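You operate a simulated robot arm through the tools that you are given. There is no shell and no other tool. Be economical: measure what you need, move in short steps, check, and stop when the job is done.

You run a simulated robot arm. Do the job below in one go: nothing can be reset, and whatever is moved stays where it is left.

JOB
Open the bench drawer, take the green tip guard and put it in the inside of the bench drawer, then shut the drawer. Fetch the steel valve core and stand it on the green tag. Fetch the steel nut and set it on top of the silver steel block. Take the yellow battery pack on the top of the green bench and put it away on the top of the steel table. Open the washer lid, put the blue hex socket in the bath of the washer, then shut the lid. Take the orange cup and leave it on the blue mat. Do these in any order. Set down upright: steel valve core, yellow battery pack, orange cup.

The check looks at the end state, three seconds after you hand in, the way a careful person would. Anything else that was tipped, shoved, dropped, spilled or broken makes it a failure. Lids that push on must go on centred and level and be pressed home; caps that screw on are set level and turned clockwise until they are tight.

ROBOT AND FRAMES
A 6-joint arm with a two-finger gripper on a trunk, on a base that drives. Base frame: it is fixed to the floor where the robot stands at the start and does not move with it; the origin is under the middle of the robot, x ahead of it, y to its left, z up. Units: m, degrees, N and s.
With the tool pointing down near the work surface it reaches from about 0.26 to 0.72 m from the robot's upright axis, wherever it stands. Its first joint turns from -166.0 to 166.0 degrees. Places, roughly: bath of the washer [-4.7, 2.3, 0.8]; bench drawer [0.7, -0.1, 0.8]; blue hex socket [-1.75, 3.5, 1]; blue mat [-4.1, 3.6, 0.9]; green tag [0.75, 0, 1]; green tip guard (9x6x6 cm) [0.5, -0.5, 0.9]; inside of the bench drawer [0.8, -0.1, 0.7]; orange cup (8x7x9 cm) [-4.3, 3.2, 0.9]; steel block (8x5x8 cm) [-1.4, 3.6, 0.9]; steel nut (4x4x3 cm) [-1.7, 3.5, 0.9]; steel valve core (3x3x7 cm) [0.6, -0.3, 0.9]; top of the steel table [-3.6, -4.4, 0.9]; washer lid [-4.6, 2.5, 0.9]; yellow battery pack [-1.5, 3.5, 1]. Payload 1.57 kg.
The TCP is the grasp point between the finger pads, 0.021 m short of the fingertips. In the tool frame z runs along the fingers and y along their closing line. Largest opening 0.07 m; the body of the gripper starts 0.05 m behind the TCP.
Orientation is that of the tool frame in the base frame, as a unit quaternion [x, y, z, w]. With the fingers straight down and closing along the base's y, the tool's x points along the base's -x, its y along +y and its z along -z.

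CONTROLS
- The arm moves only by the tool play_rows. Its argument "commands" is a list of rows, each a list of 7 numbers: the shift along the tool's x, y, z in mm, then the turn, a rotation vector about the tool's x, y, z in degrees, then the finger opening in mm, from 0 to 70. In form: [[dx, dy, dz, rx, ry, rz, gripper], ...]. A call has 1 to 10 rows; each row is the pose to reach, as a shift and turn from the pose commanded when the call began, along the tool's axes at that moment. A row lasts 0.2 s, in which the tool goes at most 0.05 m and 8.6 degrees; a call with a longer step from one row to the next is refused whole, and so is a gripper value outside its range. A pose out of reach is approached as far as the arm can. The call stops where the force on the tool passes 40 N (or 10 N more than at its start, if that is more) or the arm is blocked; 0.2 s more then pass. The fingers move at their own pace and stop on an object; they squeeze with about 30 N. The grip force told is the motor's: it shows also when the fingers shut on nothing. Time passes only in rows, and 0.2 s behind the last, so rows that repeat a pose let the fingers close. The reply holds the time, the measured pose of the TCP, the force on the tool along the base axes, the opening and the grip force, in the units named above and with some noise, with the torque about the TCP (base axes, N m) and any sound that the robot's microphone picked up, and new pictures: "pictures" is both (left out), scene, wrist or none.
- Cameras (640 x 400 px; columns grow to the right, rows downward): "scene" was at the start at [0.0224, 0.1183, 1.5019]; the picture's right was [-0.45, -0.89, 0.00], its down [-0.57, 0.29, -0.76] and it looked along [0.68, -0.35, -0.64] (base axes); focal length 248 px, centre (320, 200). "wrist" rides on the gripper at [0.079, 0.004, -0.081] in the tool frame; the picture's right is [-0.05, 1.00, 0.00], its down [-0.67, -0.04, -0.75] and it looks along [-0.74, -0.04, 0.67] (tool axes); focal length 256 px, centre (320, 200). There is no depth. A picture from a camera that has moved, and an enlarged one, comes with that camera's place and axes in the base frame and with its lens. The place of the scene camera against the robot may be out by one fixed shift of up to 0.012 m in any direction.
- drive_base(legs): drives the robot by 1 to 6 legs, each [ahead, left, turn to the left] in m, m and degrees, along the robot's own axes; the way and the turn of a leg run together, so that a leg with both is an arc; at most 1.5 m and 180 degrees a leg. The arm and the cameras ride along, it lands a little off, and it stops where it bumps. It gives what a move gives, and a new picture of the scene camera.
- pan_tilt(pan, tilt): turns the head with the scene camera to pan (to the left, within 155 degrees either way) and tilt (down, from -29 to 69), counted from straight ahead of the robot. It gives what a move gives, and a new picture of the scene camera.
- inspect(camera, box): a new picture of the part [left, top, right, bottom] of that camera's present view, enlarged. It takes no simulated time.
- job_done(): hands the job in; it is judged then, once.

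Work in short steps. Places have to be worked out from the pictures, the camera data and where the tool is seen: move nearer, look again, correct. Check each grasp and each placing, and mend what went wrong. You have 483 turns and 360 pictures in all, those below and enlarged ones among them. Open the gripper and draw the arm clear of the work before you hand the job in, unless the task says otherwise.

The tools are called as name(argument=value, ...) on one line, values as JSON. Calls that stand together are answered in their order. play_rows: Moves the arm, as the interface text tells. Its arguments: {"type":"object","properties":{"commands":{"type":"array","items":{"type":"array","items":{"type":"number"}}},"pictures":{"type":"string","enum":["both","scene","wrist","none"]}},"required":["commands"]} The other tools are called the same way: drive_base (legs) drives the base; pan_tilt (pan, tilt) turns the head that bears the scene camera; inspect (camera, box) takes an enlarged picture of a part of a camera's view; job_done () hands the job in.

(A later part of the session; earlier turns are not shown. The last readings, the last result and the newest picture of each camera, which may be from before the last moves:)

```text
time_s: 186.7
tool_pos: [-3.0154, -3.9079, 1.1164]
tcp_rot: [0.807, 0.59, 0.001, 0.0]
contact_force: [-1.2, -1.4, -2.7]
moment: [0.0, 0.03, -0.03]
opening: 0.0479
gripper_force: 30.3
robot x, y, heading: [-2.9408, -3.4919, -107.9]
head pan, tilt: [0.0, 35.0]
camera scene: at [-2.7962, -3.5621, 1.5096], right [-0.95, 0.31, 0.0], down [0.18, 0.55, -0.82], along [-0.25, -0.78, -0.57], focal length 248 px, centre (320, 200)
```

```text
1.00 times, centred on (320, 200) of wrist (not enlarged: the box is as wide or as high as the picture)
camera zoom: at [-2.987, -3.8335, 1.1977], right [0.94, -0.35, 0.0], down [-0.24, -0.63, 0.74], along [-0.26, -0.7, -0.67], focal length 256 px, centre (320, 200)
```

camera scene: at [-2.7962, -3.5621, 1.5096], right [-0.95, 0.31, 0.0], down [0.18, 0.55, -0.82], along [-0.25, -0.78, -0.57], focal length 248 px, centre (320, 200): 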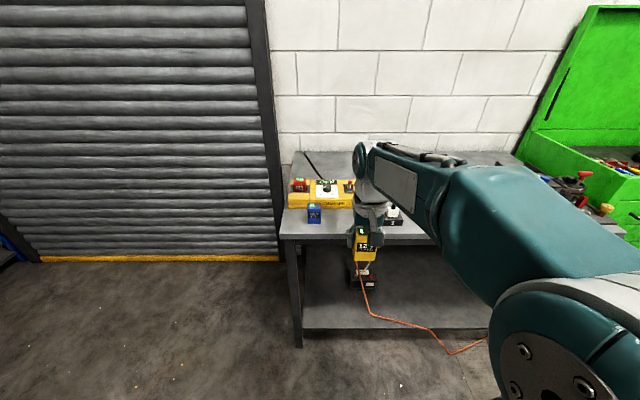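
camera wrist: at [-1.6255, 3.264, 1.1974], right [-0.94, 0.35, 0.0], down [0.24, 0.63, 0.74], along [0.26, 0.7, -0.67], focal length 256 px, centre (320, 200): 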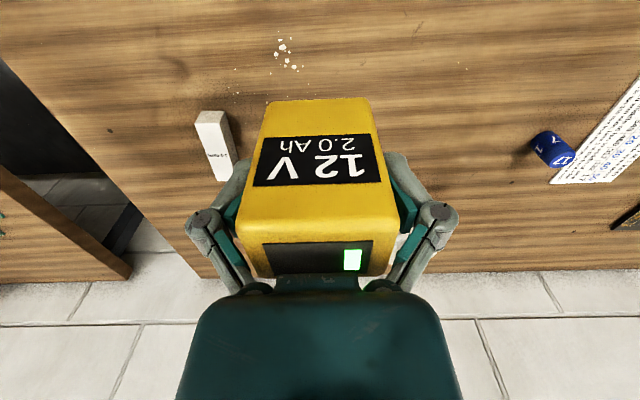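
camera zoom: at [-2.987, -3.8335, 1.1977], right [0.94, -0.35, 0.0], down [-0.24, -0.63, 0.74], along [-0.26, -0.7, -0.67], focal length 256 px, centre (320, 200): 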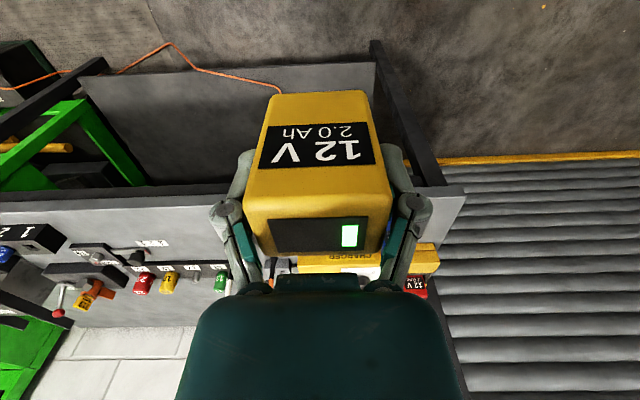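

Free strip along the table front, to my right (X'≈-1.93). Drive a bit closer.

drive_base(legs=[[0.2, -0.08, -0.4]])

play_rows(commands=[[0, -40, 0, 0, 0, 0, 0], [0, -80, 0, 0, 0, 0, 0], [0, -110, 0, 0, 0, 0, 0], [0, -110, 0, 0, 0, 0, 0]], pictures="both")

```text
time_s: 188.3
tool_pos: [-3.1525, -4.0716, 1.1153]
tcp_rot: [0.809, 0.587, 0.0, -0.002]
contact_force: [0.5, -0.2, -2.4]
moment: [-0.04, 0.01, 0.01]
opening: 0.0475
gripper_force: 30.1
robot x, y, heading: [-3.0737, -3.6499, -108.3]
head pan, tilt: [0.0, 35.0]
camera scene: at [-2.9297, -3.7275, 1.5093], right [-0.95, 0.31, 0.0], down [0.18, 0.55, -0.82], along [-0.26, -0.78, -0.57], focal length 248 px, centre (320, 200)
```

scene: 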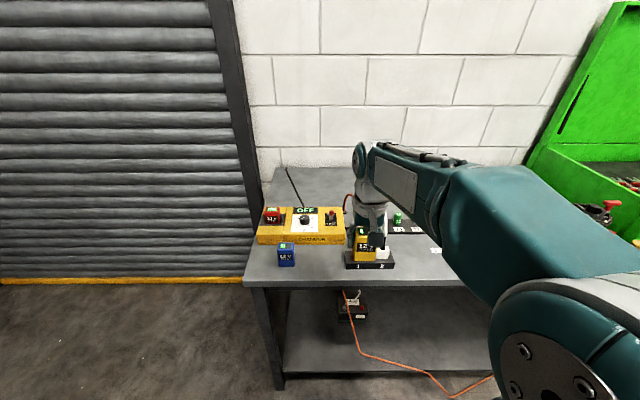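

```text
time_s: 189.3
tool_pos: [-3.2586, -4.0386, 1.1181]
tcp_rot: [0.809, 0.588, 0.0, -0.001]
contact_force: [0.3, 0.3, -2.0]
moment: [-0.04, 0.0, 0.01]
opening: 0.0475
gripper_force: 30.1
robot x, y, heading: [-3.075, -3.651, -108.0]
head pan, tilt: [0.0, 35.0]
camera scene: at [-2.9327, -3.7265, 1.5096], right [-0.95, 0.31, 0.0], down [0.18, 0.55, -0.82], along [-0.26, -0.78, -0.57], focal length 248 px, centre (320, 200)
camera wrist: at [-3.2302, -3.9633, 1.1987], right [0.93, -0.36, 0.0], down [-0.24, -0.62, 0.74], along [-0.27, -0.69, -0.67], focal length 256 px, centre (320, 200)
```

scene: 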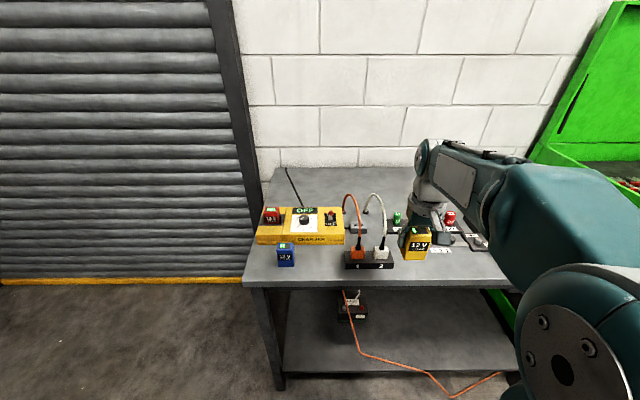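
wrist: 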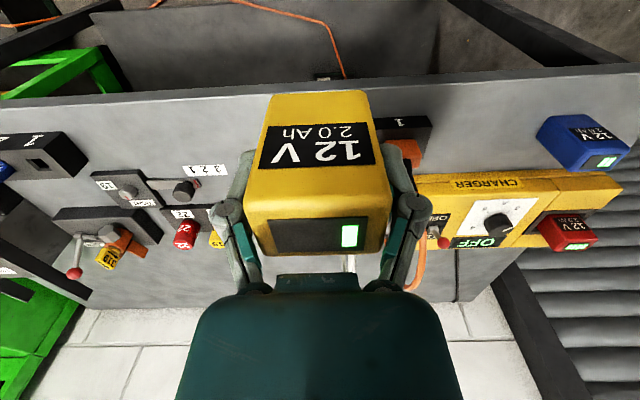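

Target spot X'≈-1.93, Y'≈-4.965 on the front strip. Move over it and lower partway.

play_rows(commands=[[-30, -30, 10, 0, 0, 0, 0], [-60, -60, 20, 0, 0, 0, 0], [-90, -85, 40, 0, 0, 0, 0], [-108, -98, 70, 0, 0, 0, 0], [-108, -98, 100, 0, 0, 0, 0], [-108, -98, 100, 0, 0, 0, 0]], pictures="both")

```text
time_s: 190.7
tool_pos: [-3.3867, -4.1073, 1.0179]
tcp_rot: [0.809, 0.588, 0.001, -0.001]
contact_force: [0.8, 0.2, -1.6]
moment: [-0.02, 0.05, 0.01]
opening: 0.0474
gripper_force: 29.6
robot x, y, heading: [-3.0771, -3.6508, -108.1]
head pan, tilt: [0.0, 35.0]
camera scene: at [-2.9337, -3.727, 1.5097], right [-0.95, 0.31, 0.0], down [0.18, 0.55, -0.82], along [-0.26, -0.78, -0.57], focal length 248 px, centre (320, 200)
camera wrist: at [-3.3571, -4.0331, 1.0981], right [0.93, -0.36, 0.0], down [-0.24, -0.62, 0.74], along [-0.27, -0.69, -0.67], focal length 256 px, centre (320, 200)
```

scene: 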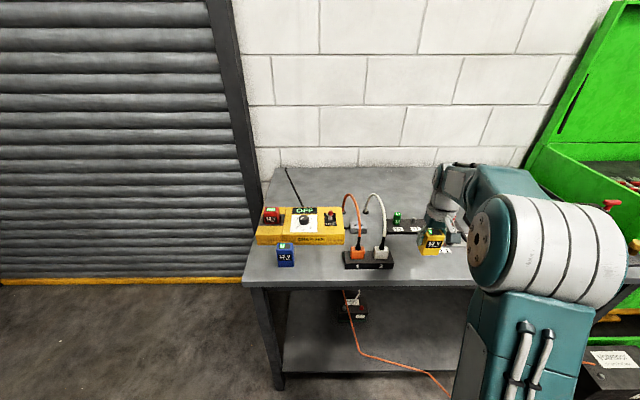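
wrist: 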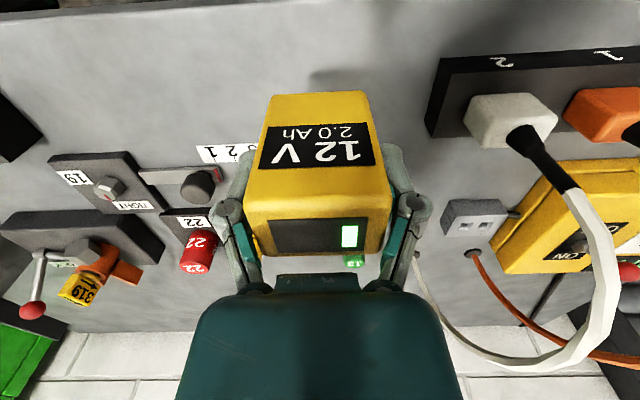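

Spot is clear. Shift 15 mm inward and lower gently to contact.

play_rows(commands=[[-8, 0, 10, 0, 0, 0, 0], [-15, 0, 20, 0, 0, 0, 0], [-15, 0, 30, 0, 0, 0, 0], [-15, 0, 40, 0, 0, 0, 0], [-15, 0, 50, 0, 0, 0, 0], [-15, 0, 56, 0, 0, 0, 0]], pictures="wrist")

```text
time_s: 192.1
tool_pos: [-3.3888, -4.1231, 0.961]
tcp_rot: [0.809, 0.588, 0.0, 0.0]
contact_force: [0.6, 0.5, -1.8]
moment: [-0.01, -0.01, -0.01]
opening: 0.0474
gripper_force: 30.0
robot x, y, heading: [-3.0729, -3.6514, -108.3]
head pan, tilt: [0.0, 35.0]
camera wrist: at [-3.3602, -4.0495, 1.0411], right [0.93, -0.36, 0.0], down [-0.24, -0.62, 0.74], along [-0.27, -0.69, -0.67], focal length 256 px, centre (320, 200)
```

wrist: 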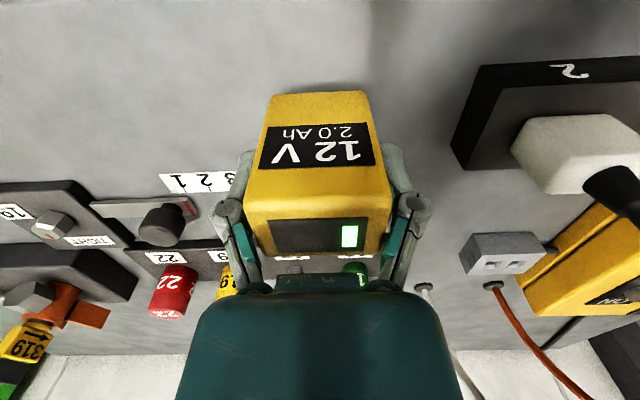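

Continue lowering.

play_rows(commands=[[0, 0, 6, 0, 0, 0, 0], [0, 0, 12, 0, 0, 0, 0], [0, 0, 18, 0, 0, 0, 0], [0, 0, 24, 0, 0, 0, 0], [0, 0, 30, 0, 0, 0, 0]], pictures="wrist")

```text
time_s: 193.2
tool_pos: [-3.3921, -4.1247, 0.9422]
tcp_rot: [0.809, 0.588, -0.004, 0.001]
contact_force: [3.3, 3.9, 13.5]
moment: [0.07, -0.35, 0.06]
opening: 0.0475
gripper_force: 30.6
robot x, y, heading: [-3.0717, -3.6526, -108.5]
head pan, tilt: [0.0, 35.0]
stopped in row 5: the force on the tool passed its limit at 47 N (the readings are from after the stop); the commanded pose is now the measured one
camera wrist: at [-3.3609, -4.05, 1.0222], right [0.93, -0.36, 0.0], down [-0.24, -0.62, 0.75], along [-0.27, -0.7, -0.66], focal length 256 px, centre (320, 200)
```

wrist: 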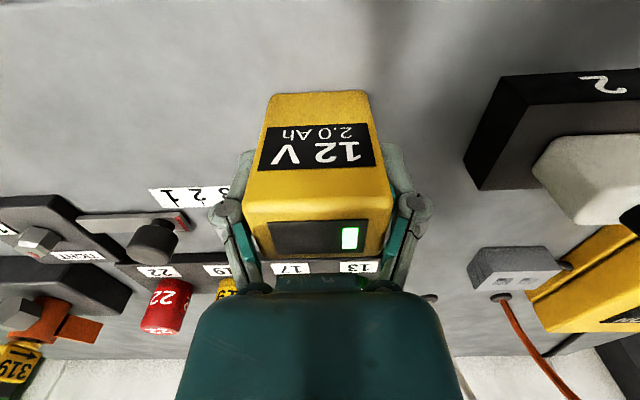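

Contact with the table. Release and rise straight up.

play_rows(commands=[[0, 0, -1, 0, 0, 0, 55], [0, 0, -1, 0, 0, 0, 66], [0, 0, -1, 0, 0, 0, 66], [0, 0, -30, 0, 0, 0, 66], [0, 0, -70, 0, 0, 0, 66], [0, 0, -110, 0, 0, 0, 66], [0, 0, -150, 0, 0, 0, 66]], pictures="both")

```text
time_s: 194.8
tool_pos: [-3.3887, -4.1236, 1.0907]
tcp_rot: [0.809, 0.588, -0.003, 0.001]
contact_force: [0.0, -0.5, -0.6]
moment: [0.04, -0.01, 0.01]
opening: 0.0662
gripper_force: 0.0
robot x, y, heading: [-3.0767, -3.6529, -108.2]
head pan, tilt: [0.0, 35.0]
camera scene: at [-2.9334, -3.7272, 1.5097], right [-0.95, 0.31, 0.0], down [0.18, 0.55, -0.82], along [-0.26, -0.78, -0.57], focal length 248 px, centre (320, 200)
camera wrist: at [-3.3595, -4.0493, 1.1717], right [0.93, -0.36, 0.0], down [-0.24, -0.62, 0.75], along [-0.27, -0.7, -0.66], focal length 256 px, centre (320, 200)
```

scene: 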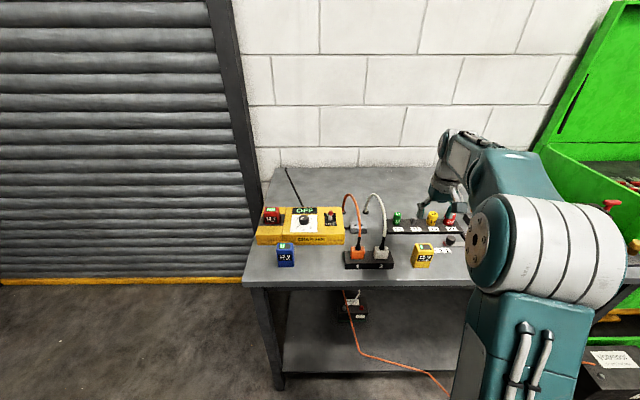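
wrist: 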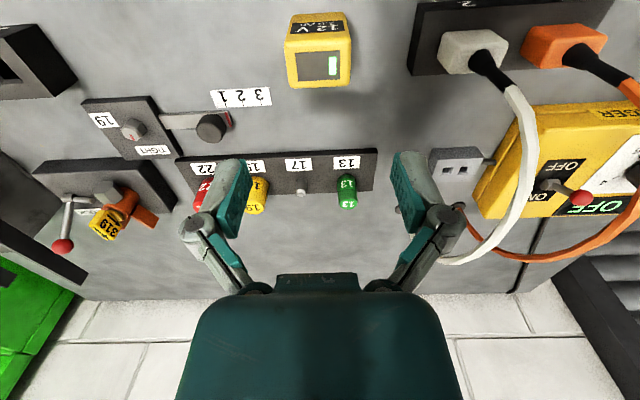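

Battery stands upright on the table. Retract and reverse out of the corridor.

play_rows(commands=[[0, 0, -30, 0, 0, 0, 66], [40, 25, -30, 0, 0, 0, 66], [80, 50, -30, 0, 0, 0, 66], [120, 75, -30, 0, 0, 0, 66], [160, 100, -30, 0, 0, 0, 66], [200, 110, -30, 0, 0, 0, 66]], pictures="none")

drive_base(legs=[[-1.45, 0.12, 0], [-1.45, 0.03, 0], [-1.45, 0, 0]])

```text
time_s: 196.2
tool_pos: [-3.2234, -3.9668, 1.1178]
tcp_rot: [0.809, 0.588, -0.004, 0.001]
contact_force: [0.0, 0.3, -0.7]
moment: [0.03, 0.01, -0.05]
opening: 0.0661
gripper_force: 0.1
robot x, y, heading: [-3.0763, -3.6529, -108.3]
head pan, tilt: [0.0, 35.0]
```

```text
time_s: 217.0
tool_pos: [-1.7689, 0.1271, 1.1176]
tcp_rot: [0.797, 0.604, -0.005, 0.001]
contact_force: [-1.4, 0.1, -0.2]
moment: [-0.04, -0.01, -0.02]
opening: 0.0661
gripper_force: 0.1
robot x, y, heading: [-1.6333, 0.4493, -105.9]
head pan, tilt: [0.0, 35.0]
camera scene: at [-1.4878, 0.3808, 1.5096], right [-0.96, 0.27, 0.0], down [0.16, 0.55, -0.82], along [-0.22, -0.79, -0.57], focal length 248 px, centre (320, 200)
```

scene: 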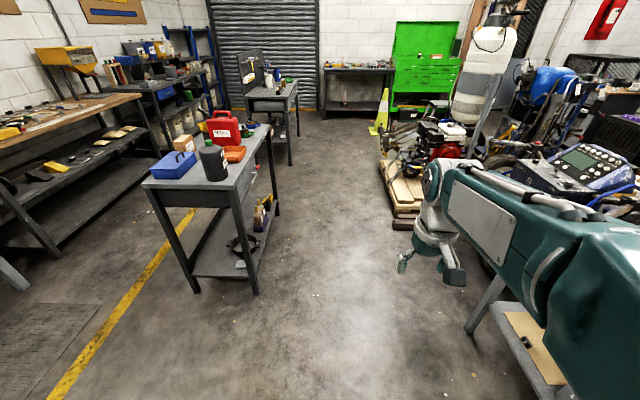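

Back a bit more, turn right 90°, and head for the washer.

drive_base(legs=[[-0.95, 0, 0], [0, 0, -92.3], [1.2, 0, 0], [0.8, 0, 0]])

```text
time_s: 235.4
tool_pos: [-3.6138, 2.0425, 1.1178]
tcp_rot: [0.992, -0.13, -0.002, -0.002]
contact_force: [-0.3, 0.5, -1.1]
moment: [-0.02, -0.01, -0.03]
opening: 0.066
gripper_force: 0.1
robot x, y, heading: [-3.2883, 1.912, 165.0]
head pan, tilt: [0.0, 35.0]
camera scene: at [-3.3545, 1.7737, 1.5096], right [0.26, 0.97, 0.0], down [0.55, -0.15, -0.82], along [-0.79, 0.21, -0.57], focal length 248 px, centre (320, 200)
```

scene: 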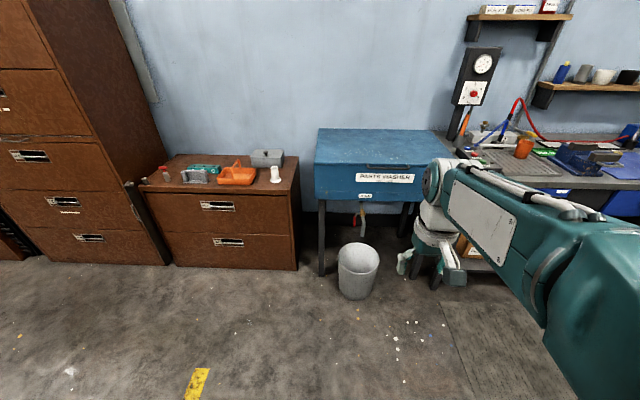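

Zoom in on the washer and bin.

inspect(camera="scene", box=[290, 110, 490, 300])

```text
2.11 times, centred on (390, 205) of scene
camera zoom: at [-3.3545, 1.7737, 1.5096], right [0.26, 0.97, 0.0], down [0.55, -0.15, -0.82], along [-0.79, 0.21, -0.57], focal length 523 px, centre (173, 190)
```

zoom: 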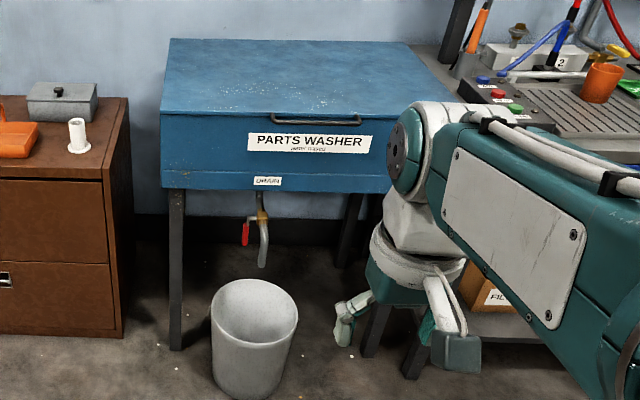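

The lid is hinged at the back with a bar handle at its front; the bin stands in front, so I'll keep my base clear of it. Rotate the tool 90° first.

play_rows(commands=[[0, 0, 0, 0, 0, -8.5, 70], [0, 0, 0, 0, 0, -17, 70], [0, 0, 0, 0, 0, -25.5, 70], [0, 0, 0, 0, 0, -34, 70], [0, 0, 0, 0, 0, -42.5, 70], [0, 0, 0, 0, 0, -51, 70], [0, 0, 0, 0, 0, -59.5, 70], [0, 0, 0, 0, 0, -68, 70], [0, 0, 0, 0, 0, -76.5, 70], [0, 0, 0, 0, 0, -85, 70]], pictures="none")

drive_base(legs=[[0, 0, -3.3], [0.5, -0.19, 0]])

```text
time_s: 237.6
tool_pos: [-3.6138, 2.043, 1.1194]
tcp_rot: [0.817, 0.576, -0.002, -0.004]
contact_force: [-0.1, -0.3, 0.0]
moment: [0.01, -0.01, 0.02]
opening: 0.0702
gripper_force: 0.0
robot x, y, heading: [-3.2896, 1.9133, 164.7]
head pan, tilt: [0.0, 35.0]
```

```text
time_s: 241.1
tool_pos: [-4.0114, 2.3902, 1.1179]
tcp_rot: [0.833, 0.553, -0.001, -0.005]
contact_force: [1.1, -1.2, 0.5]
moment: [-0.01, 0.0, 0.04]
opening: 0.0701
gripper_force: 0.0
robot x, y, heading: [-3.6918, 2.2444, 162.1]
head pan, tilt: [0.0, 35.0]
camera scene: at [-3.7659, 2.1071, 1.5095], right [0.31, 0.95, 0.0], down [0.55, -0.18, -0.82], along [-0.78, 0.26, -0.57], focal length 248 px, centre (320, 200)
```

scene: 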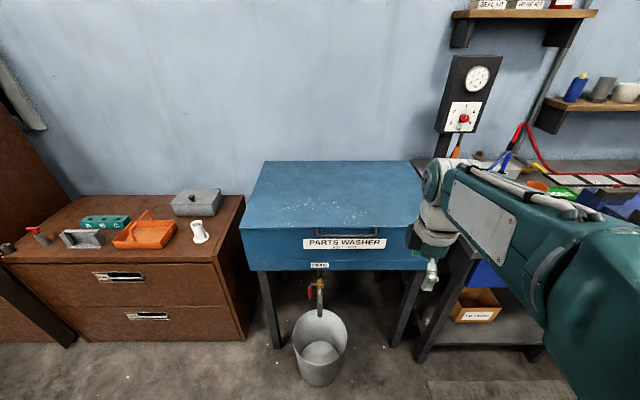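

Handle ≈ X'-4.90, Y'0.91, z0.92. Pitch the tool forward while lowering to handle height, still 20 cm short of it.

play_rows(commands=[[-10, -10, 10, 7.5, 0, 0, 70], [-20, -20, 20, 15, 0, 0, 70], [-30, -30, 35, 22.5, 0, 0, 70], [-40, -40, 50, 30, 0, 0, 70], [-50, -50, 65, 37.5, 0, 0, 70], [-60, -60, 80, 45, 0, 0, 70], [-70, -70, 100, 52.5, 0, 0, 70], [-80, -80, 120, 60, 0, 0, 70], [-90, -90, 140, 67.5, 0, 0, 70], [-100, -100, 160, 75, 0, 0, 70]], pictures="wrist")

```text
time_s: 243.3
tool_pos: [-4.1642, 2.3392, 0.9569]
tcp_rot: [0.66, 0.437, -0.336, -0.511]
contact_force: [0.0, -1.8, 0.5]
moment: [0.01, -0.04, -0.07]
opening: 0.0698
gripper_force: 0.1
out of reach, approached as far as the arm can: row 6, 7, 8, 9, 10
robot x, y, heading: [-3.6966, 2.2424, 161.8]
head pan, tilt: [0.0, 35.0]
camera wrist: at [-4.0599, 2.382, 0.974], right [0.21, -0.15, -0.97], down [0.39, -0.89, 0.22], along [-0.89, -0.43, -0.13], focal length 256 px, centre (320, 200)
```

wrist: 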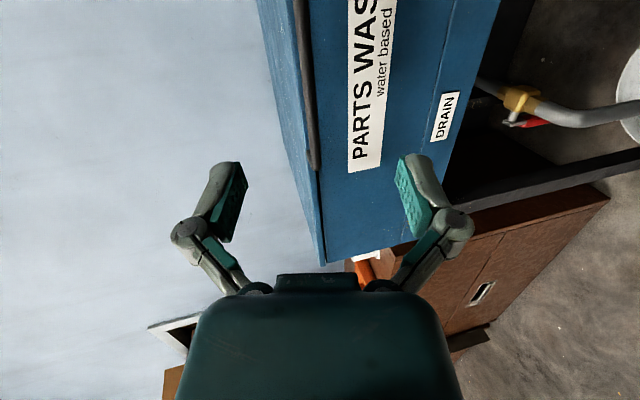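

Handle bar at z≈0.925. Drive forward 0.14 m (base still short of the bin).

drive_base(legs=[[0.14, 0, 0]])

inspect(camera="wrist", box=[0, 0, 640, 400])

```text
time_s: 244.6
tool_pos: [-4.2962, 2.3849, 0.9588]
tcp_rot: [0.66, 0.437, -0.336, -0.511]
contact_force: [-0.2, 0.3, -0.1]
moment: [-0.01, 0.03, 0.0]
opening: 0.07
gripper_force: 0.1
robot x, y, heading: [-3.8266, 2.2855, 161.8]
head pan, tilt: [0.0, 35.0]
camera scene: at [-3.8992, 2.1519, 1.5096], right [0.31, 0.95, 0.0], down [0.55, -0.18, -0.82], along [-0.78, 0.26, -0.57], focal length 248 px, centre (320, 200)
```

scene: 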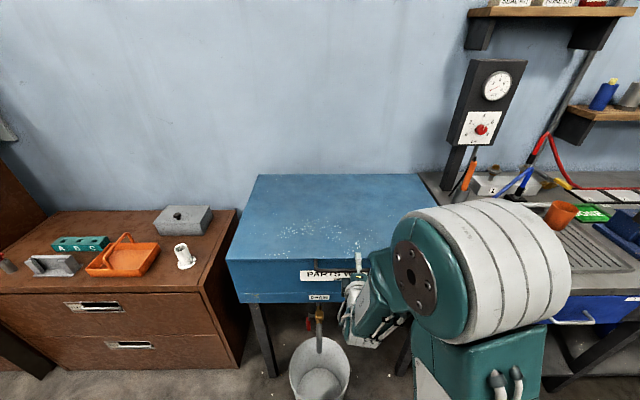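

```text
1.00 times, centred on (320, 200) of wrist (not enlarged: the box is as wide or as high as the picture)
camera zoom: at [-4.1921, 2.4275, 0.9747], right [0.21, -0.15, -0.97], down [0.39, -0.89, 0.22], along [-0.89, -0.43, -0.13], focal length 256 px, centre (320, 200)
```

zoom: 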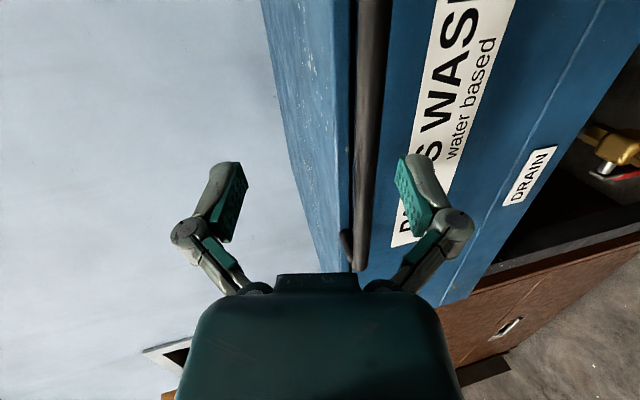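

Bar sits slightly below the finger midline. Lower 18 mm and check.

play_rows(commands=[[0, 9, 0, 0, 0, 0, 70], [0, 18, 0, 0, 0, 0, 70], [0, 18, 0, 0, 0, 0, 70]], pictures="wrist")

```text
time_s: 245.4
tool_pos: [-4.2975, 2.3825, 0.9417]
tcp_rot: [0.66, 0.437, -0.335, -0.511]
contact_force: [0.2, -0.3, -0.4]
moment: [0.01, -0.02, 0.0]
opening: 0.0699
gripper_force: 0.0
out of reach, approached as far as the arm can: row 2
robot x, y, heading: [-3.8267, 2.2878, 161.6]
head pan, tilt: [0.0, 35.0]
camera wrist: at [-4.1916, 2.4254, 0.9568], right [0.21, -0.15, -0.97], down [0.39, -0.89, 0.22], along [-0.89, -0.43, -0.13], focal length 256 px, centre (320, 200)
```

wrist: 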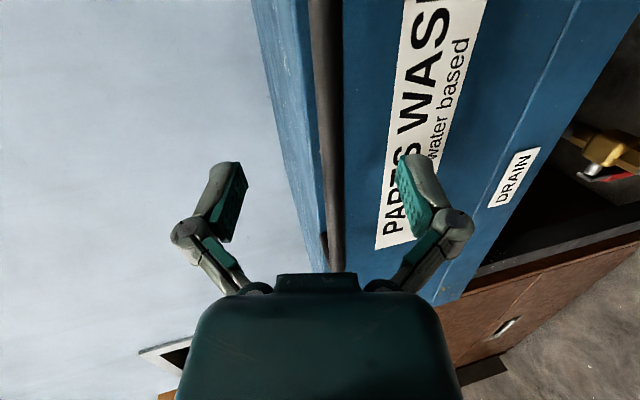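

Parallax shows the bar is already at TCP depth. Lower 5 mm more and close.

play_rows(commands=[[0, 5, 2, 0, 0, 0, 70], [0, 5, 4, 0, 0, 0, 70], [0, 5, 4, 0, 0, 0, 0], [0, 5, 4, 0, 0, 0, 0], [0, 5, 4, 0, 0, 0, 0]], pictures="wrist")

```text
time_s: 246.6
tool_pos: [-4.2938, 2.3839, 0.9344]
tcp_rot: [0.66, 0.437, -0.335, -0.51]
contact_force: [28.2, -9.7, 1.8]
moment: [-0.02, -0.15, 0.21]
opening: 0.0088
gripper_force: 31.7
robot x, y, heading: [-3.826, 2.287, 161.6]
head pan, tilt: [0.0, 35.0]
camera wrist: at [-4.1885, 2.4263, 0.9515], right [0.21, -0.15, -0.97], down [0.39, -0.89, 0.22], along [-0.89, -0.43, -0.13], focal length 256 px, centre (320, 200)
```

wrist: 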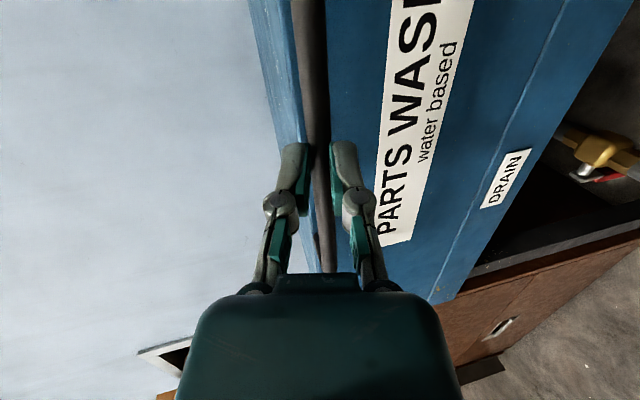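

Handle gripped (9 mm bar). Lift the lid along its hinge arc (radius ≈0.57 m), rotating the tool with it — first 18°.

play_rows(commands=[[0, -44, -10, 4.5, 0, 0, 0], [-1, -89, -16, 9, 0, 0, 0], [-1, -134, -19, 13.5, 0, 0, 0], [-2, -179, -18, 18, 0, 0, 0]], pictures="both")

```text
time_s: 246.9
tool_pos: [-4.2916, 2.3846, 0.9411]
tcp_rot: [0.659, 0.438, -0.335, -0.512]
contact_force: [12.3, -4.3, -0.7]
moment: [-0.03, -0.15, 0.09]
opening: 0.0
gripper_force: 28.5
robot x, y, heading: [-3.8253, 2.2873, 161.7]
head pan, tilt: [0.0, 35.0]
stopped in row 1: the force on the tool passed its limit at 49 N (the readings are from after the stop); the commanded pose is now the measured one
camera scene: at [-3.8974, 2.1509, 1.5096], right [0.31, 0.95, 0.0], down [0.55, -0.18, -0.82], along [-0.78, 0.26, -0.57], focal length 248 px, centre (320, 200)
camera wrist: at [-4.1871, 2.426, 0.9567], right [0.21, -0.14, -0.97], down [0.39, -0.89, 0.22], along [-0.89, -0.43, -0.13], focal length 256 px, centre (320, 200)
```

scene: 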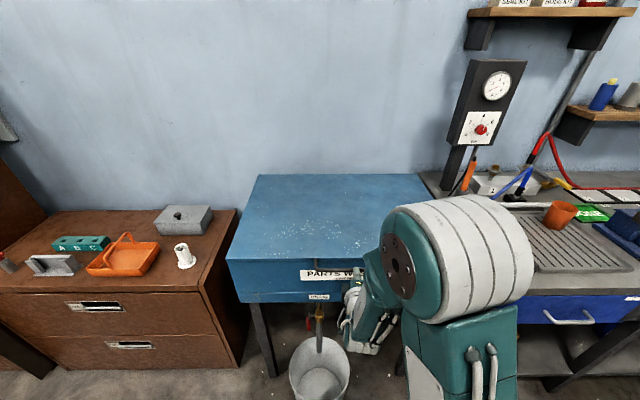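
wrist: 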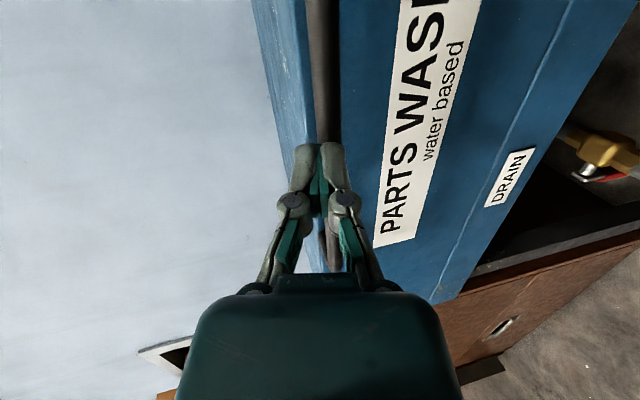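

It slipped: the bar was only at the fingertips. Back off, open, and re-approach ~18 mm deeper.

play_rows(commands=[[0, 0, -15, 0, 0, 0, 40], [0, 4, -15, 0, 0, 0, 70], [0, 6, -15, 0, 0, 0, 70], [0, 6, 0, 0, 0, 0, 70], [0, 6, 10, 0, 0, 0, 70], [0, 6, 18, 0, 0, 0, 70]], pictures="wrist")

```text
time_s: 248.3
tool_pos: [-4.3065, 2.3915, 0.9309]
tcp_rot: [0.659, 0.436, -0.336, -0.512]
contact_force: [-0.1, 0.9, -0.7]
moment: [-0.02, 0.01, -0.04]
opening: 0.0699
gripper_force: 0.0
out of reach, approached as far as the arm can: row 1, 2, 3, 4
robot x, y, heading: [-3.8316, 2.2878, 161.4]
head pan, tilt: [0.0, 35.0]
camera wrist: at [-4.2035, 2.433, 0.9469], right [0.21, -0.14, -0.97], down [0.39, -0.89, 0.22], along [-0.89, -0.43, -0.13], focal length 256 px, centre (320, 200)
```

wrist: 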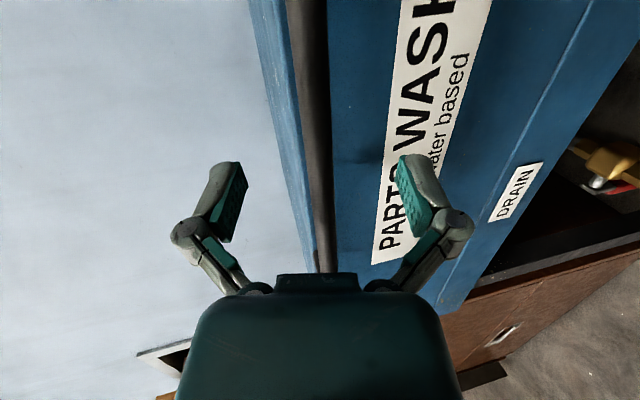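

Advance further until light contact, to know the depth.

play_rows(commands=[[0, 0, 6, 0, 0, 0, 70], [0, 0, 12, 0, 0, 0, 70], [0, 0, 18, 0, 0, 0, 70], [0, 0, 24, 0, 0, 0, 70]], pictures="wrist")

```text
time_s: 249.3
tool_pos: [-4.3306, 2.3989, 0.9247]
tcp_rot: [0.658, 0.437, -0.335, -0.513]
contact_force: [0.7, 0.4, 0.6]
moment: [0.0, -0.03, -0.01]
opening: 0.0703
gripper_force: 0.0
robot x, y, heading: [-3.8268, 2.286, 161.5]
head pan, tilt: [0.0, 35.0]
camera wrist: at [-4.2258, 2.442, 0.9409], right [0.21, -0.14, -0.97], down [0.39, -0.89, 0.22], along [-0.89, -0.43, -0.13], focal length 256 px, centre (320, 200)
```

wrist: 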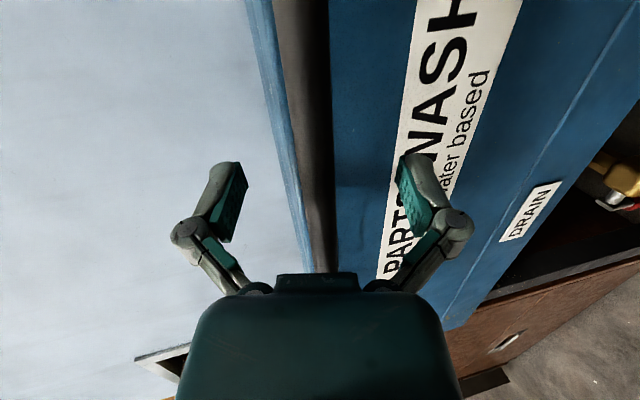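

Bar should now be at the TCP. Close.

play_rows(commands=[[0, 0, 0, 0, 0, 0, 0], [0, 0, 0, 0, 0, 0, 0], [0, 0, 0, 0, 0, 0, 0]], pictures="wrist")

```text
time_s: 250.3
tool_pos: [-4.3305, 2.3997, 0.9297]
tcp_rot: [0.654, 0.433, -0.341, -0.518]
contact_force: [13.3, -4.3, 9.7]
moment: [0.18, 1.52, 0.1]
opening: 0.0196
gripper_force: 32.1
robot x, y, heading: [-3.8276, 2.2869, 161.8]
head pan, tilt: [0.0, 35.0]
stopped in row 3: the force on the tool passed its limit at 41 N (the readings are from after the stop); the commanded pose is now the measured one
camera wrist: at [-4.2261, 2.4419, 0.9447], right [0.19, -0.14, -0.97], down [0.4, -0.89, 0.21], along [-0.9, -0.43, -0.12], focal length 256 px, centre (320, 200)
```

wrist: 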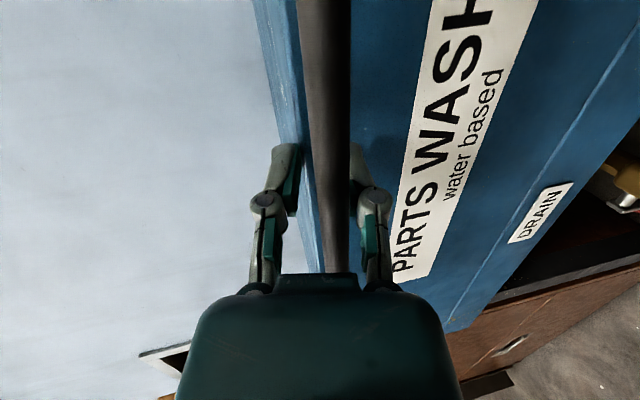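

The upper finger is catching the lid lip. Open, retreat 9 mm, lower 4 mm, and close again.

play_rows(commands=[[0, 0, 0, 0, 0, 0, 60], [0, 0, -5, 0, 0, 0, 60], [0, 4, -9, 0, 0, 0, 60], [0, 4, -9, 0, 0, 0, 0], [0, 4, -9, 0, 0, 0, 0], [0, 4, -9, 0, 0, 0, 0]], pictures="wrist")

```text
time_s: 251.7
tool_pos: [-4.322, 2.3974, 0.9273]
tcp_rot: [0.655, 0.434, -0.34, -0.517]
contact_force: [4.0, -1.7, 3.2]
moment: [0.34, -0.12, 0.18]
opening: 0.0117
gripper_force: 32.0
robot x, y, heading: [-3.8233, 2.2846, 161.4]
head pan, tilt: [0.0, 35.0]
camera wrist: at [-4.2181, 2.4382, 0.9417], right [0.2, -0.14, -0.97], down [0.4, -0.89, 0.21], along [-0.9, -0.43, -0.12], focal length 256 px, centre (320, 200)
```

wrist: 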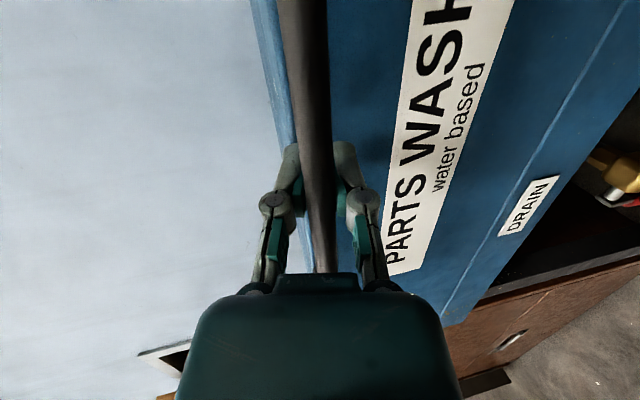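

Solid grip now (11.7 mm). Lift along the arc.

play_rows(commands=[[0, -21, -5, 2.2, 0, 0, 0], [0, -43, -9, 4.5, 0, 0, 0], [-1, -86, -14, 9, 0, 0, 0], [-1, -129, -16, 13.5, 0, 0, 0], [-2, -173, -14, 18, 0, 0, 0]], pictures="both")

```text
time_s: 252.9
tool_pos: [-4.3506, 2.405, 1.1002]
tcp_rot: [-0.567, -0.375, 0.404, 0.613]
contact_force: [-4.8, 5.0, -2.1]
moment: [-0.43, 0.02, 0.11]
opening: 0.0118
gripper_force: 31.6
robot x, y, heading: [-3.8291, 2.2874, 161.8]
head pan, tilt: [0.0, 35.0]
camera scene: at [-3.8993, 2.1527, 1.5096], right [0.31, 0.95, 0.0], down [0.55, -0.18, -0.82], along [-0.78, 0.26, -0.57], focal length 248 px, centre (320, 200)
camera wrist: at [-4.2446, 2.4464, 1.0887], right [-0.09, -0.02, -1.0], down [0.42, -0.91, -0.02], along [-0.9, -0.42, 0.09], focal length 256 px, centre (320, 200)
```

scene: 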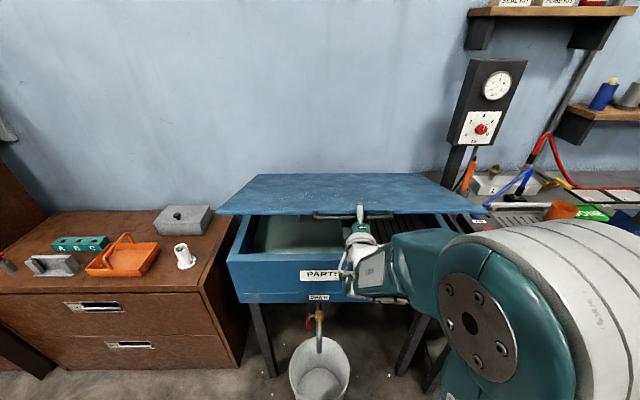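
wrist: 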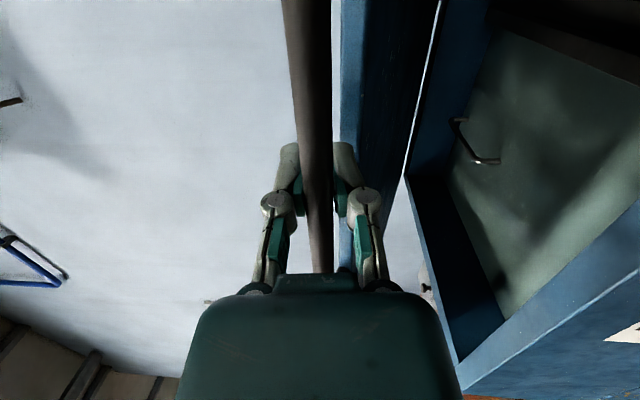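

The lid is rising nicely. Continue the arc to ~45°.

play_rows(commands=[[-1, -40, 18, 4.5, 0, 0, 0], [-3, -78, 39, 9, 0, 0, 0], [-5, -114, 63, 13.5, 0, 0, 0], [-7, -148, 90, 18, 0, 0, 0], [-9, -180, 120, 22.5, 0, 0, 0], [-11, -210, 152, 27, 0, 0, 0]], pictures="both")

```text
time_s: 254.3
tool_pos: [-4.486, 2.4282, 1.3209]
tcp_rot: [-0.414, -0.268, 0.475, 0.729]
contact_force: [-1.7, 1.7, -3.1]
moment: [0.16, 0.25, 0.03]
opening: 0.0
gripper_force: 28.5
out of reach, approached as far as the arm can: row 5, 6
robot x, y, heading: [-3.8293, 2.2856, 161.9]
head pan, tilt: [0.0, 35.0]
camera scene: at [-3.9009, 2.1502, 1.5094], right [0.31, 0.95, 0.0], down [0.55, -0.18, -0.82], along [-0.78, 0.26, -0.58], focal length 248 px, centre (320, 200)
camera wrist: at [-4.3924, 2.4735, 1.275], right [-0.49, 0.16, -0.86], down [0.33, -0.88, -0.35], along [-0.81, -0.46, 0.38], focal length 256 px, centre (320, 200)
```

scene: 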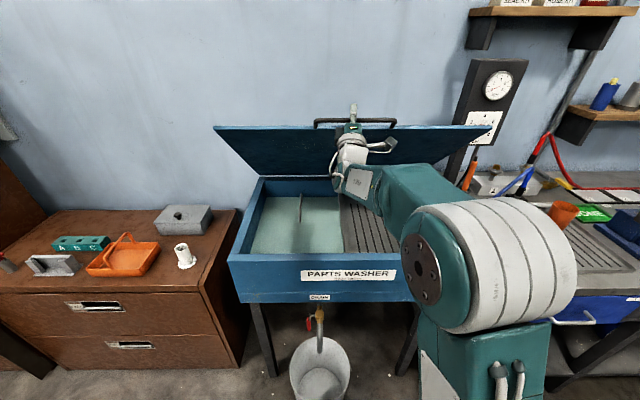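
wrist: 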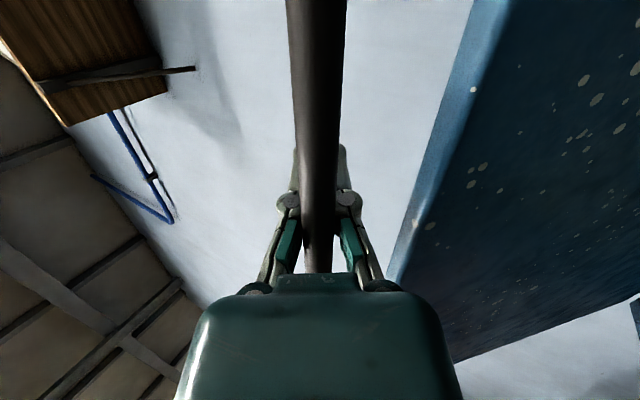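

The bar is now caged between palm and closed fingers, lid at ~47°. Continue up and back without more tool rotation.

play_rows(commands=[[-2, -6, 32, 0, 0, 0, 0], [-4, -9, 64, 0, 0, 0, 0], [-6, -10, 96, 0, 0, 0, 0], [-8, -10, 127, 0, 0, 0, 0]], pictures="both")

```text
time_s: 255.3
tool_pos: [-4.582, 2.4654, 1.4008]
tcp_rot: [-0.406, -0.27, 0.48, 0.729]
contact_force: [3.4, -0.4, 4.3]
moment: [-0.15, -0.24, 0.08]
opening: 0.0
gripper_force: 28.5
robot x, y, heading: [-3.8259, 2.292, 161.7]
head pan, tilt: [0.0, 35.0]
camera scene: at [-3.8988, 2.1508, 1.5095], right [0.31, 0.95, 0.0], down [0.55, -0.18, -0.82], along [-0.78, 0.26, -0.57], focal length 248 px, centre (320, 200)
camera wrist: at [-4.4888, 2.5136, 1.3544], right [-0.5, 0.16, -0.85], down [0.34, -0.87, -0.36], along [-0.8, -0.47, 0.38], focal length 256 px, centre (320, 200)
```

scene: 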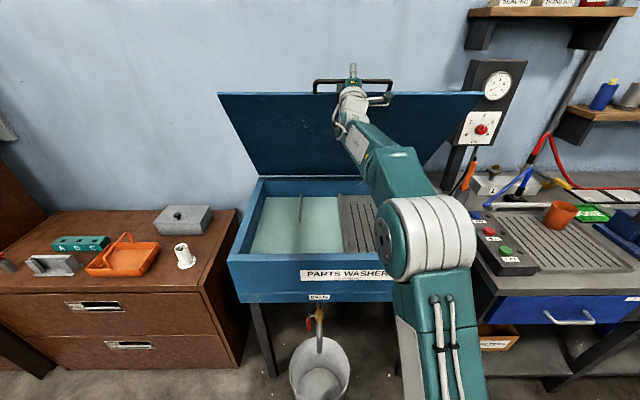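
wrist: 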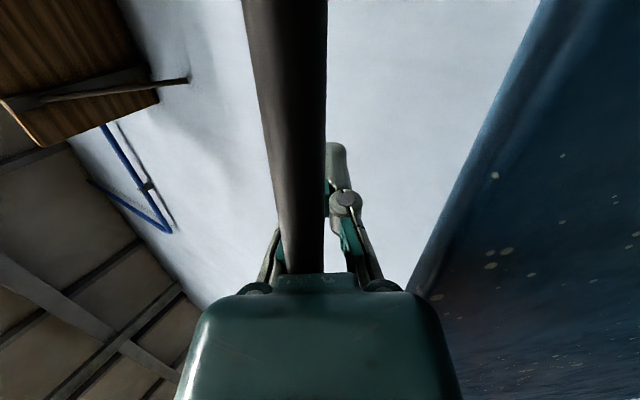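

Lid ~62°, forces small. Push on further ahead and up.

play_rows(commands=[[-1, 4, 30, 0, 0, 0, 0], [-3, 8, 60, 0, 0, 0, 0], [-5, 14, 90, 0, 0, 0, 0], [-7, 20, 120, 0, 0, 0, 0]], pictures="both")

```text
time_s: 255.9
tool_pos: [-4.6236, 2.4813, 1.429]
tcp_rot: [-0.404, -0.267, 0.482, 0.731]
contact_force: [6.1, -8.6, 12.5]
moment: [-0.43, -0.53, -0.16]
opening: 0.0
gripper_force: 28.8
out of reach, approached as far as the arm can: row 3
robot x, y, heading: [-3.8287, 2.2876, 161.7]
head pan, tilt: [0.0, 35.0]
stopped in row 3: the force on the tool passed its limit at 62 N (the readings are from after the stop); the commanded pose is now the measured one
camera scene: at [-3.8985, 2.1491, 1.5094], right [0.31, 0.95, 0.0], down [0.55, -0.18, -0.82], along [-0.78, 0.26, -0.57], focal length 248 px, centre (320, 200)
camera wrist: at [-4.5316, 2.5277, 1.382], right [-0.51, 0.16, -0.85], down [0.33, -0.87, -0.36], along [-0.79, -0.47, 0.39], focal length 256 px, centre (320, 200)
```

scene: 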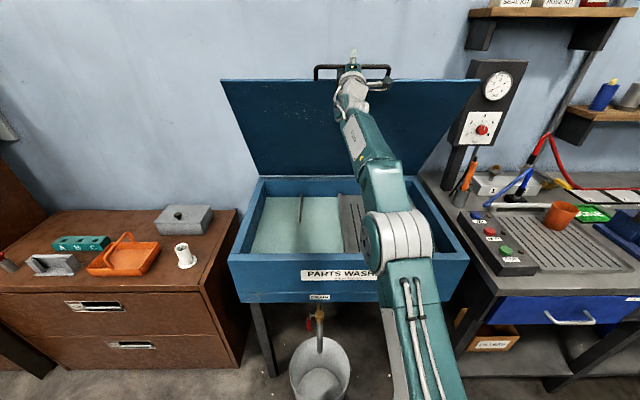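
wrist: 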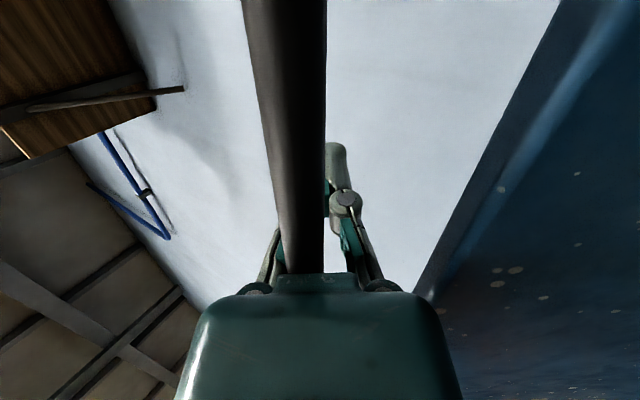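

Possibly the lid's stop (~70°). Retreat 20 mm along the arc to see if the lid stays by itself.

play_rows(commands=[[0, 0, -8, 0, 0, 0, 0], [0, 0, -20, 0, 0, 0, 0], [0, 0, -20, 0, 0, 0, 0]], pictures="both")

```text
time_s: 256.7
tool_pos: [-4.6072, 2.4756, 1.4192]
tcp_rot: [-0.404, -0.266, 0.481, 0.731]
contact_force: [10.7, -6.1, 22.4]
moment: [-0.51, -0.91, 0.24]
opening: 0.0
gripper_force: 28.4
robot x, y, heading: [-3.829, 2.2885, 161.6]
head pan, tilt: [0.0, 35.0]
camera scene: at [-3.8968, 2.1501, 1.5097], right [0.31, 0.95, 0.0], down [0.54, -0.18, -0.82], along [-0.78, 0.26, -0.57], focal length 248 px, centre (320, 200)
camera wrist: at [-4.5142, 2.5224, 1.3714], right [-0.51, 0.16, -0.85], down [0.33, -0.87, -0.36], along [-0.79, -0.47, 0.39], focal length 256 px, centre (320, 200)
```

scene: 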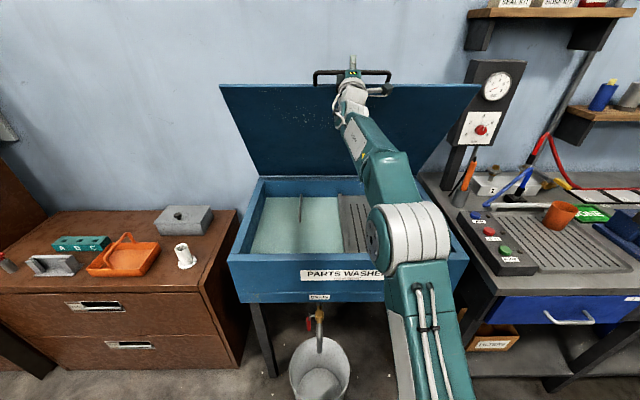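
wrist: 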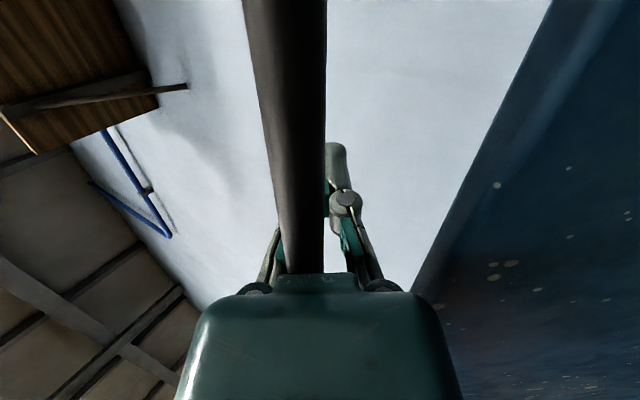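

The reaction is upward on the tool (the lid resists being lowered), so it seems self-holding. Open the fingers and check.

play_rows(commands=[[0, 0, 0, 0, 0, 0, 30], [0, 0, 0, 0, 0, 0, 70], [0, 0, 0, 0, 0, 0, 70]], pictures="both")

```text
time_s: 257.5
tool_pos: [-4.6091, 2.4761, 1.4149]
tcp_rot: [-0.407, -0.267, 0.479, 0.73]
contact_force: [5.1, 0.4, 13.8]
moment: [1.17, 0.55, 0.06]
opening: 0.0461
gripper_force: 0.1
robot x, y, heading: [-3.8318, 2.2887, 161.7]
head pan, tilt: [0.0, 35.0]
camera scene: at [-3.8979, 2.1516, 1.5097], right [0.31, 0.95, 0.0], down [0.54, -0.18, -0.82], along [-0.78, 0.26, -0.57], focal length 248 px, centre (320, 200)
camera wrist: at [-4.5161, 2.5233, 1.3689], right [-0.5, 0.16, -0.85], down [0.33, -0.87, -0.36], along [-0.8, -0.47, 0.38], focal length 256 px, centre (320, 200)
```

scene: 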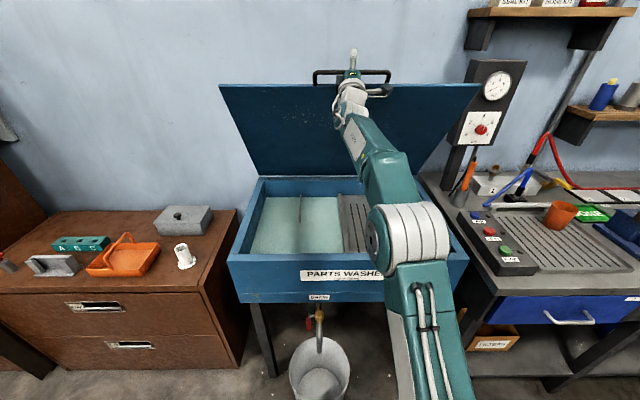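
wrist: 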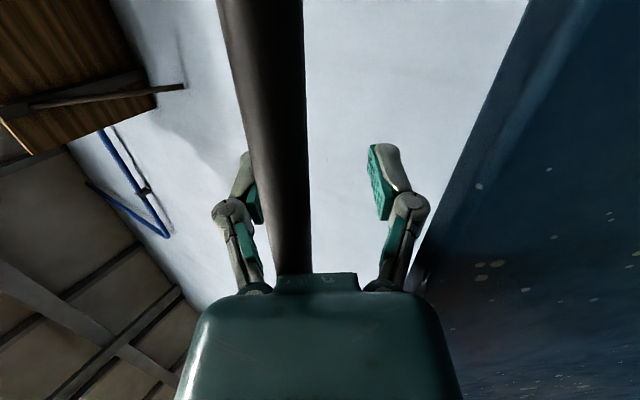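

Bar is inside the jaws near the upper finger. Shift up 12 mm to centre it and draw back along the tool axis.

play_rows(commands=[[0, -6, -5, 0, 0, 0, 70], [0, -12, -10, 0, 0, 0, 70], [0, -16, -20, 0, 0, 0, 70], [0, -16, -30, 0, 0, 0, 70]], pictures="both")

```text
time_s: 258.5
tool_pos: [-4.5789, 2.4627, 1.4144]
tcp_rot: [-0.407, -0.267, 0.481, 0.73]
contact_force: [3.9, -1.1, 7.0]
moment: [-0.11, -0.15, 0.0]
opening: 0.0647
gripper_force: 0.0
robot x, y, heading: [-3.8269, 2.2868, 161.6]
head pan, tilt: [0.0, 35.0]
camera scene: at [-3.8986, 2.1514, 1.5096], right [0.31, 0.95, 0.0], down [0.55, -0.18, -0.82], along [-0.78, 0.26, -0.57], focal length 248 px, centre (320, 200)
camera wrist: at [-4.4861, 2.5088, 1.3675], right [-0.5, 0.16, -0.85], down [0.34, -0.87, -0.36], along [-0.8, -0.47, 0.39], focal length 256 px, centre (320, 200)
```

scene: 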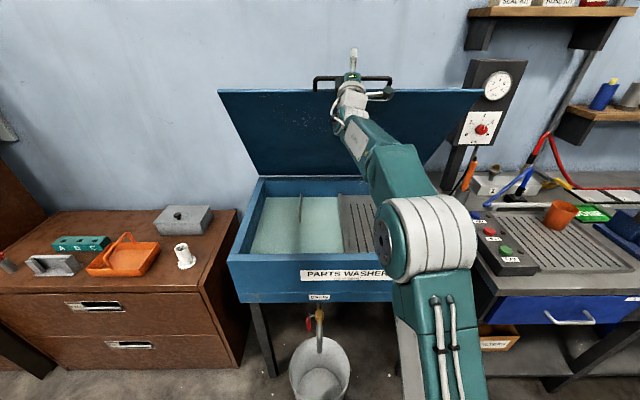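
wrist: 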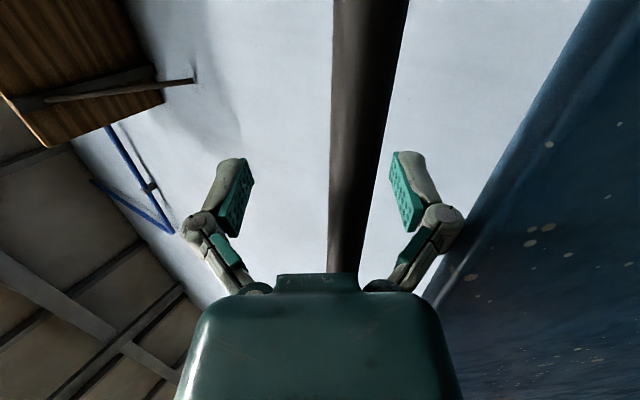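

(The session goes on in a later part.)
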